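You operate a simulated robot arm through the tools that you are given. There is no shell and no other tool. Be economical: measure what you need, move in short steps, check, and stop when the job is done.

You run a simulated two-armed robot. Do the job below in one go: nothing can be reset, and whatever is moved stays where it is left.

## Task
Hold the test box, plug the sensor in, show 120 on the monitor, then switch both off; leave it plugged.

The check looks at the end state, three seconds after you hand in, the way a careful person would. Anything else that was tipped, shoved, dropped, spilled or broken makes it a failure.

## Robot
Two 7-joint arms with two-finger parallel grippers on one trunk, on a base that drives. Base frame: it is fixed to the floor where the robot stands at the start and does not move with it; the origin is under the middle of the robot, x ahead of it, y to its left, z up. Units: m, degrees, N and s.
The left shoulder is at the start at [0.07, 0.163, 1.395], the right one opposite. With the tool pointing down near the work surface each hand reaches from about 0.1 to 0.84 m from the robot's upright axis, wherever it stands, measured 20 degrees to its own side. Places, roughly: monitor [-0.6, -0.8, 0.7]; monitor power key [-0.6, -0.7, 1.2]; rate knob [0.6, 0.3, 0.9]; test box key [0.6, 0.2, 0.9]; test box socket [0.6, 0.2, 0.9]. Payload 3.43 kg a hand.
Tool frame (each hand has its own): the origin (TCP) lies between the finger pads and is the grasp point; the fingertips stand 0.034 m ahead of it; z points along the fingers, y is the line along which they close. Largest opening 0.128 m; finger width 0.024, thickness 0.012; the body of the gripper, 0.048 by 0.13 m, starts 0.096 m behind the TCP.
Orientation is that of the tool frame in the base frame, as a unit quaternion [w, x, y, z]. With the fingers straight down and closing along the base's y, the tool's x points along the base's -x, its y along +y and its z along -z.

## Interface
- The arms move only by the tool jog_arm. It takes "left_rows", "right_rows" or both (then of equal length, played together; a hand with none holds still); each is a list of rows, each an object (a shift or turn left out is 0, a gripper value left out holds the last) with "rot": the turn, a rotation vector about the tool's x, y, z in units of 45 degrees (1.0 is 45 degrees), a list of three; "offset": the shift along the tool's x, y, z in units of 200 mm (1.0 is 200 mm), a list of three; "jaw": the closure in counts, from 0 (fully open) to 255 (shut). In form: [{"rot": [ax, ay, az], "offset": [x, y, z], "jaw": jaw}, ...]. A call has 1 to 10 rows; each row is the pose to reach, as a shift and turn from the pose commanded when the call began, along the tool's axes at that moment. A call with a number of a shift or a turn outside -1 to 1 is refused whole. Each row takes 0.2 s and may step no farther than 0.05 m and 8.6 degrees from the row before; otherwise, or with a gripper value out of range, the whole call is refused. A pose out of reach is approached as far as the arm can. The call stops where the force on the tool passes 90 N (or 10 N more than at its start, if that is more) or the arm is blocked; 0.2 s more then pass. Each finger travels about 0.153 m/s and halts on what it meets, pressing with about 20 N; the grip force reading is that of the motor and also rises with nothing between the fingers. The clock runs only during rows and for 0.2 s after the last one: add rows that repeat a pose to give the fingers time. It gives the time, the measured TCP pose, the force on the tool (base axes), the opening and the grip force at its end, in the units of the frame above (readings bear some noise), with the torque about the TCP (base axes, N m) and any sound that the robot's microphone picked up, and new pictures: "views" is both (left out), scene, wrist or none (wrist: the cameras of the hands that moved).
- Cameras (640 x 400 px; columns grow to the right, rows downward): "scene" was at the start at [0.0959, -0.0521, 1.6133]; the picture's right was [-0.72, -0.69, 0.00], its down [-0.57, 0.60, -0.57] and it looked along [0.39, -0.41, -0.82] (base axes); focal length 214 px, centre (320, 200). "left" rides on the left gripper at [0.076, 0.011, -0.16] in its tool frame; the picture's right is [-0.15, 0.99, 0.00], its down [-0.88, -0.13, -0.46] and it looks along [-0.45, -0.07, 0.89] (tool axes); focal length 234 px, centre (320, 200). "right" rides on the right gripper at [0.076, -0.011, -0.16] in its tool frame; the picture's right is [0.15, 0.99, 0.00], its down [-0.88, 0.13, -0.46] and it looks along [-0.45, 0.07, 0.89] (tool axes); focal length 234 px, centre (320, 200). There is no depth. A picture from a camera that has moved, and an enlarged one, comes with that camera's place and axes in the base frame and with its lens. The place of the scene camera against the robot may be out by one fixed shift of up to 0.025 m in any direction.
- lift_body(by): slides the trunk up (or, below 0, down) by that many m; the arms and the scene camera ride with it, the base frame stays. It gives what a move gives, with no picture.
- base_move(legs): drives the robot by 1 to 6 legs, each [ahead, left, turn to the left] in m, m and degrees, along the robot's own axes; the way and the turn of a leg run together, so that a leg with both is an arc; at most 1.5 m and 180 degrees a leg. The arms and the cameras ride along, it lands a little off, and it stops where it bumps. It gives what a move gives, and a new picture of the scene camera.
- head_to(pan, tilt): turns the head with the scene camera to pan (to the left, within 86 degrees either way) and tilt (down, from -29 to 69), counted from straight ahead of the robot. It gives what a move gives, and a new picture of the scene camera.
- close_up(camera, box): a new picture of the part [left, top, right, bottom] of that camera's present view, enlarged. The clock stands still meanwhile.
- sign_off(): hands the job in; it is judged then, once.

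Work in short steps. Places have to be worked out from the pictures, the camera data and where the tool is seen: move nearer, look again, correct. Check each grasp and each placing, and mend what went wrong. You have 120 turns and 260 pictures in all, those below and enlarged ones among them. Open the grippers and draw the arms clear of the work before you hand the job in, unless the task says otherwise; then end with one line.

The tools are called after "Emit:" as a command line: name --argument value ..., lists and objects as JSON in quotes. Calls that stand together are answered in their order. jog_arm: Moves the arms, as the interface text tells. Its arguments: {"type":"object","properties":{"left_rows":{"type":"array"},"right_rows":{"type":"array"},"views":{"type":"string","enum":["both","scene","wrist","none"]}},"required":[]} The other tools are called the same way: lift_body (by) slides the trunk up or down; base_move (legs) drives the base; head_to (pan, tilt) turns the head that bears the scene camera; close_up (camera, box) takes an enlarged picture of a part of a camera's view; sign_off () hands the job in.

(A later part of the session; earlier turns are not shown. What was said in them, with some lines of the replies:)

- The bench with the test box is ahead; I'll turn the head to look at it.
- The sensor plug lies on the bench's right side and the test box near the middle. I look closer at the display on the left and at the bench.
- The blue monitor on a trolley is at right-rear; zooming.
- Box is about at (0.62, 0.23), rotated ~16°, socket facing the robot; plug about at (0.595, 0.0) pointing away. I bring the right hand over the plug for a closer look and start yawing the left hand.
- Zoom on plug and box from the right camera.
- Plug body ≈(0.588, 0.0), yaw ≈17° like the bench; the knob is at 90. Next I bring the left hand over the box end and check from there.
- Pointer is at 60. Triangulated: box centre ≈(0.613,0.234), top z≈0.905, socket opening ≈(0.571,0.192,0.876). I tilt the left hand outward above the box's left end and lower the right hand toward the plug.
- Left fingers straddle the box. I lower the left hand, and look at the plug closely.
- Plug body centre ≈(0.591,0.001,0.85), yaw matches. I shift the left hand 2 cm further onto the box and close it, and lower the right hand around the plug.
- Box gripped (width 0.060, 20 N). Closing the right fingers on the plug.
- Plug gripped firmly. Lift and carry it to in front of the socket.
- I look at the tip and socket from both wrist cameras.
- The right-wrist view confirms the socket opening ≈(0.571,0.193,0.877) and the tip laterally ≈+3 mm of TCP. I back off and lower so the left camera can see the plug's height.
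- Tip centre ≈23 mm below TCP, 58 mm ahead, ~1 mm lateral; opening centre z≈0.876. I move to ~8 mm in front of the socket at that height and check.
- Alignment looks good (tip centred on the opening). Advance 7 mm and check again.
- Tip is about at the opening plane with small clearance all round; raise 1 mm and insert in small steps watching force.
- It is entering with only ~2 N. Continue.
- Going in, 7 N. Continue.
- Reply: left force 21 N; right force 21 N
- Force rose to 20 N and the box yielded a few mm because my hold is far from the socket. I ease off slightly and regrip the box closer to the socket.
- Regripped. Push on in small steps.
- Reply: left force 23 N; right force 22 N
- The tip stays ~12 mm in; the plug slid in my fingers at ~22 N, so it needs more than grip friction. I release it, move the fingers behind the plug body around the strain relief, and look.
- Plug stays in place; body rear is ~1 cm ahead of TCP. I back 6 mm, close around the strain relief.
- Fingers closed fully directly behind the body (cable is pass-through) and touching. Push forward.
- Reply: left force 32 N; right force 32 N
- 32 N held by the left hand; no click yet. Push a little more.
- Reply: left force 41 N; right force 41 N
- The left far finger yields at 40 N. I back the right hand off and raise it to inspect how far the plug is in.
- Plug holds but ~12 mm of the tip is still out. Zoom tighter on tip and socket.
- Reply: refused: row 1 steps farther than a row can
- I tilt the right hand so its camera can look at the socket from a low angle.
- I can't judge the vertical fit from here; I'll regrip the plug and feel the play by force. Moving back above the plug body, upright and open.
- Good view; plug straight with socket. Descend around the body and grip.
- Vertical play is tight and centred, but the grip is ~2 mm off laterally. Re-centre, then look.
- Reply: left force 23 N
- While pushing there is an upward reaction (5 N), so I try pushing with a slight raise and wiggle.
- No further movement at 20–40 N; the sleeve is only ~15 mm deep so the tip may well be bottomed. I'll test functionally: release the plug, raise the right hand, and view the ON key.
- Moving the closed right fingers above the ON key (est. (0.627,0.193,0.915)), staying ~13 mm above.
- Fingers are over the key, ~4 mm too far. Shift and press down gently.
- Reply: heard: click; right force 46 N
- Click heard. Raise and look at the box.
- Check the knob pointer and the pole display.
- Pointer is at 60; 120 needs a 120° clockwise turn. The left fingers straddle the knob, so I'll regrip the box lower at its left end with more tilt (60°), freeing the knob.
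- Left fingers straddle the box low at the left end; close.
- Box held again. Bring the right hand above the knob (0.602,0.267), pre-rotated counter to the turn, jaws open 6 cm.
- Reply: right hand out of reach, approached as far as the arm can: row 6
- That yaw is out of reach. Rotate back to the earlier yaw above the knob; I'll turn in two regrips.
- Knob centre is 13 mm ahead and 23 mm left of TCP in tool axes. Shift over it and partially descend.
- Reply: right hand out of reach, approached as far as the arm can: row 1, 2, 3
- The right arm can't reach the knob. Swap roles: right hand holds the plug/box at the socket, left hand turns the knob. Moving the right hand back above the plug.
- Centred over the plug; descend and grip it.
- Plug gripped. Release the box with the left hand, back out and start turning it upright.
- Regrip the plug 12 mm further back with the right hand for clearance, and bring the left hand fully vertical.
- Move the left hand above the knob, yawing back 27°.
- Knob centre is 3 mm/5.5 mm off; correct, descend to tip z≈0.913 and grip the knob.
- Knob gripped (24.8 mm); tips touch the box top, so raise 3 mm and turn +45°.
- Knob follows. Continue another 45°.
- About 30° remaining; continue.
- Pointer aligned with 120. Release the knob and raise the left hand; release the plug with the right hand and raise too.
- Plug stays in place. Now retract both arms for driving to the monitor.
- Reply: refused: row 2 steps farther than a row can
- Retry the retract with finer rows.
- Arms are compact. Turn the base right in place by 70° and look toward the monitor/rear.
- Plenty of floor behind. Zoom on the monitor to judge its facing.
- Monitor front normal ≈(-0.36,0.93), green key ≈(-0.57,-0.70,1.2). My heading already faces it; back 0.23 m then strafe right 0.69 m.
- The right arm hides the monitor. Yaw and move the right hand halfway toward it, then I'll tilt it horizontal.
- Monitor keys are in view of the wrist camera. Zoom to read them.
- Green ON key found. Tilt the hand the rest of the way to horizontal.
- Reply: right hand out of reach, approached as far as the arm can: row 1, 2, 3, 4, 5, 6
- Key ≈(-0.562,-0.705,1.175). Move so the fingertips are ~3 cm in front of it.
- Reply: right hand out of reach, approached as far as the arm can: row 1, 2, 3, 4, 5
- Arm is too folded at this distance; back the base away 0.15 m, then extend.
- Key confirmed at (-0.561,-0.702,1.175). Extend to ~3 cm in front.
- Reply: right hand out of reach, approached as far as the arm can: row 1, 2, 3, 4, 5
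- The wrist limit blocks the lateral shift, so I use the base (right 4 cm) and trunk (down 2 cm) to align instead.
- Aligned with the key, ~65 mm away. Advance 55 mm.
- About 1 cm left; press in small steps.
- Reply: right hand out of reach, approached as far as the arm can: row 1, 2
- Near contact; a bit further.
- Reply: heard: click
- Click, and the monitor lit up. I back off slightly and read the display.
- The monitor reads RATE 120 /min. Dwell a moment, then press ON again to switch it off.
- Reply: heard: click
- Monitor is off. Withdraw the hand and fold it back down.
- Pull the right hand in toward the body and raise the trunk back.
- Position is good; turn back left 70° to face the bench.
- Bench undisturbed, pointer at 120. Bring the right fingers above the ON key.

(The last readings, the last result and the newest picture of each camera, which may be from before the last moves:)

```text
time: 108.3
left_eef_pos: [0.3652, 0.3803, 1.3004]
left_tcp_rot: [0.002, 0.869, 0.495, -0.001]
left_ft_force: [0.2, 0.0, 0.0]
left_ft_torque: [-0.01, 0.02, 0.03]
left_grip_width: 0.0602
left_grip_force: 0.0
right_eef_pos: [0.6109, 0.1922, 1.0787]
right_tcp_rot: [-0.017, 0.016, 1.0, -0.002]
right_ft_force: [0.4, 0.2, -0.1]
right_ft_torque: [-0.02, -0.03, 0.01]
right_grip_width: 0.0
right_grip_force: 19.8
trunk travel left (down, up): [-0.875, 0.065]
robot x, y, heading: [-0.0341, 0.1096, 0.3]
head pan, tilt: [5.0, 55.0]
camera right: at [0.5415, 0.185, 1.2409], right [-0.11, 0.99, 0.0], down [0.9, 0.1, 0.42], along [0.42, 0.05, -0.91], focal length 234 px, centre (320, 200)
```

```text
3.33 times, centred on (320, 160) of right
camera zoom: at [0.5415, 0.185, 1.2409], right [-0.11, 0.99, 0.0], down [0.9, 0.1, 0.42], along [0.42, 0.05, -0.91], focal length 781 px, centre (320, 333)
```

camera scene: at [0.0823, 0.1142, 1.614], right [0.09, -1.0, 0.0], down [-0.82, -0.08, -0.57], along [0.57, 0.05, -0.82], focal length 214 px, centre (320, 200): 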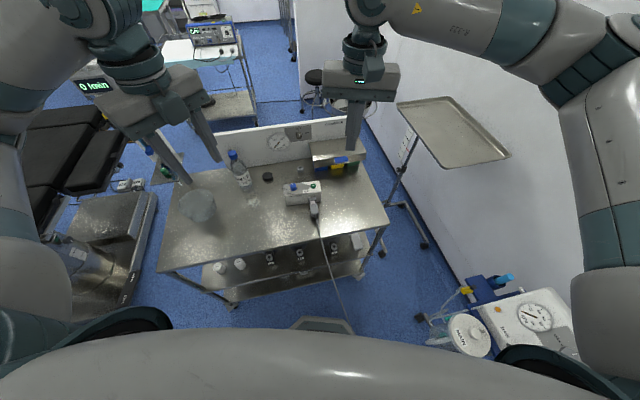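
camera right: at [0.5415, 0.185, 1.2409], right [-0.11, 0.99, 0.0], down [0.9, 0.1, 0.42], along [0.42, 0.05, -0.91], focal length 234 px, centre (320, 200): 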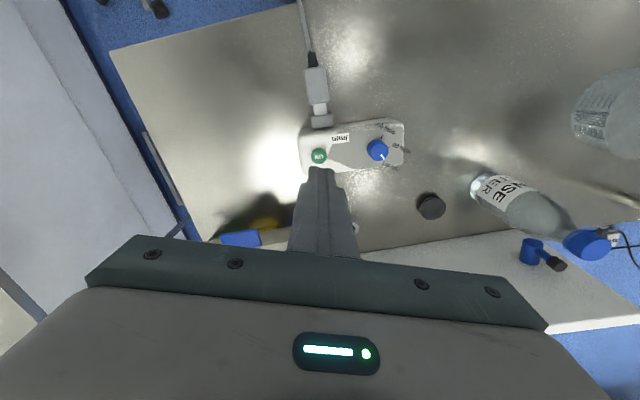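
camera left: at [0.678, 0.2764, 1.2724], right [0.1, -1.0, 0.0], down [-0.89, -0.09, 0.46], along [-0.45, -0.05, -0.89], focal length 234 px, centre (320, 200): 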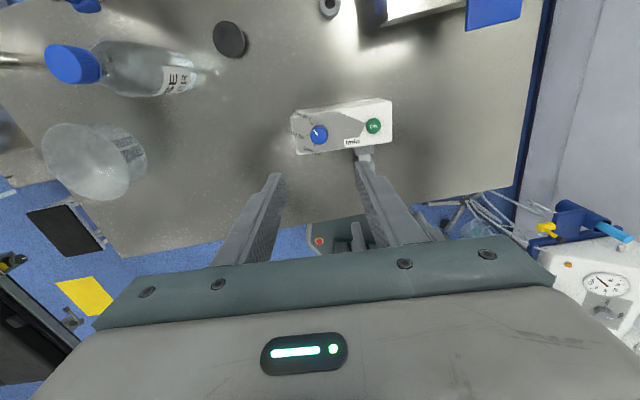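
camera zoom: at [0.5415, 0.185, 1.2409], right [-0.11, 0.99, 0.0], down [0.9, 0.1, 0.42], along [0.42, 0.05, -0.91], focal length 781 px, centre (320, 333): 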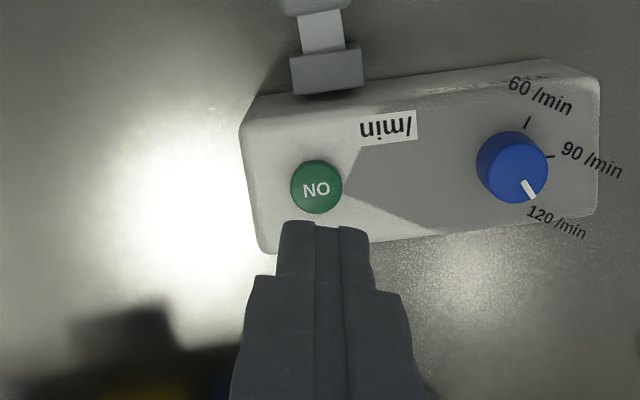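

Key at (0.624,0.194). Move above it (tip ~1 cm over).

Emit:
jog_arm --right_rows '[{"offset": [-0.093, 0.01, 0.2]}, {"offset": [-0.093, 0.01, 0.4]}, {"offset": [-0.093, 0.01, 0.57]}]' --views "none"

Emit:
close_up --camera "right" --box '[240, 100, 400, 220]'

```text
time: 109.1
left_eef_pos: [0.365, 0.38, 1.3014]
left_tcp_rot: [0.003, 0.869, 0.495, 0.0]
left_ft_force: [-0.6, -0.8, -1.1]
left_ft_torque: [0.01, 0.01, 0.0]
left_grip_width: 0.0603
left_grip_force: 0.1
right_eef_pos: [0.6266, 0.1922, 0.9634]
right_tcp_rot: [-0.017, 0.016, 1.0, -0.002]
right_ft_force: [-0.1, -0.3, 0.5]
right_ft_torque: [-0.02, 0.0, 0.01]
right_grip_width: 0.0
right_grip_force: 20.0
trunk travel left (down, up): [-0.875, 0.065]
robot x, y, heading: [-0.0362, 0.1075, 0.4]
head pan, tilt: [5.0, 55.0]
```

```text
3.33 times, centred on (320, 160) of right
camera zoom: at [0.5559, 0.1854, 1.1269], right [-0.11, 0.99, 0.0], down [0.9, 0.1, 0.42], along [0.42, 0.05, -0.91], focal length 781 px, centre (320, 333)
```

zoom: 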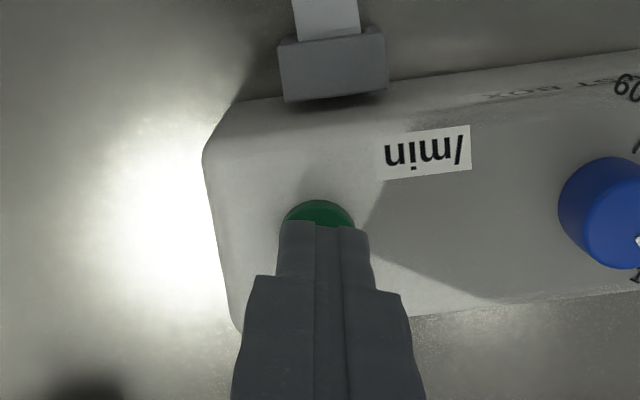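

Over the key. Press in small steps until the click.

Emit:
jog_arm --right_rows '[{"offset": [0.01, 0, 0.03]}, {"offset": [0.01, 0, 0.06]}, {"offset": [0.01, 0, 0.07]}]' --views "none"

```text
time: 109.9
left_eef_pos: [0.3641, 0.3795, 1.3007]
left_tcp_rot: [0.002, 0.868, 0.496, -0.001]
left_ft_force: [-1.2, 0.1, -0.2]
left_ft_torque: [-0.02, 0.0, 0.02]
left_grip_width: 0.0604
left_grip_force: 0.2
right_eef_pos: [0.6245, 0.1923, 0.9513]
right_tcp_rot: [-0.017, 0.017, 1.0, -0.002]
right_ft_force: [0.5, -0.3, 3.8]
right_ft_torque: [-0.01, -0.06, 0.0]
right_grip_width: 0.0
right_grip_force: 20.4
trunk travel left (down, up): [-0.875, 0.065]
robot x, y, heading: [-0.0358, 0.1045, 0.3]
head pan, tilt: [5.0, 55.0]
heard: click
```

Single click: test box toggled off. Raise straight up, retreat, open the gripper.

Emit:
jog_arm --right_rows '[{"offset": [0, 0, -0.15]}, {"offset": [0, 0, -0.35]}, {"offset": [0, 0, -0.55]}, {"offset": [0.1, -0.05, -0.75]}, {"offset": [0.25, -0.15, -0.9]}, {"offset": [0.45, -0.25, -0.95]}, {"offset": [0.65, -0.35, -1.0], "jaw": 0}, {"offset": [0.8, -0.45, -1.0], "jaw": 0}, {"offset": [0.8, -0.45, -1.0], "jaw": 0}]' --left_rows '[{"jaw": 0}, {}, {}, {}, {}, {}, {}, {}, {}]' --views "scene"

Emit:
close_up --camera "scene" --box '[240, 150, 400, 250]'

```text
time: 111.9
left_eef_pos: [0.3655, 0.3797, 1.3005]
left_tcp_rot: [0.001, 0.869, 0.496, -0.001]
left_ft_force: [1.1, -0.8, 0.7]
left_ft_torque: [0.02, 0.0, 0.02]
left_grip_width: 0.1281
left_grip_force: 0.1
right_eef_pos: [0.4702, 0.1084, 1.1566]
right_tcp_rot: [-0.018, 0.017, 1.0, -0.003]
right_ft_force: [0.1, 0.6, 0.4]
right_ft_torque: [-0.01, -0.01, -0.01]
right_grip_width: 0.1281
right_grip_force: 0.2
trunk travel left (down, up): [-0.875, 0.065]
robot x, y, heading: [-0.0355, 0.1081, 0.1]
head pan, tilt: [5.0, 55.0]
camera scene: at [0.0829, 0.1147, 1.6139], right [0.09, -1.0, 0.0], down [-0.82, -0.08, -0.57], along [0.57, 0.05, -0.82], focal length 214 px, centre (320, 200)
```

scene: 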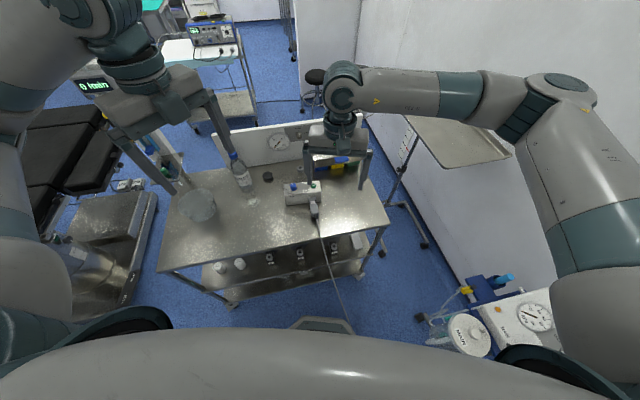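

```text
4.00 times, centred on (320, 200) of scene
camera zoom: at [0.0829, 0.1147, 1.6139], right [0.09, -1.0, 0.0], down [-0.82, -0.08, -0.57], along [0.57, 0.05, -0.82], focal length 858 px, centre (320, 200)
```

zoom: 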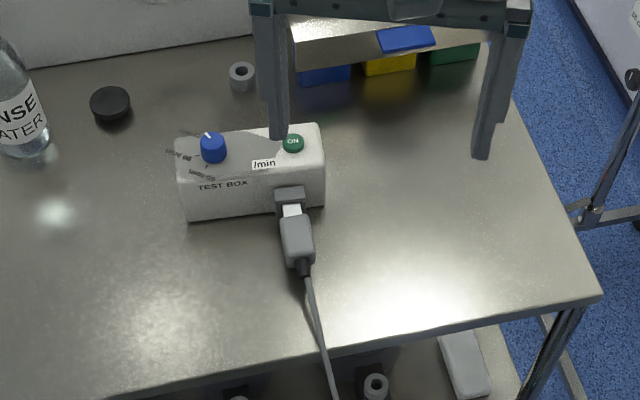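

Plug is seated, both devices are off, and the hands are open and clear. Handing in.

Emit:
sign_off

```text
The job is handed in.
```

The sensor is plugged into the test box and left in. The monitor showed RATE 120 /min. I then switched the monitor off (its screen went dark) and the test box off (one click, no indicator to confirm it).
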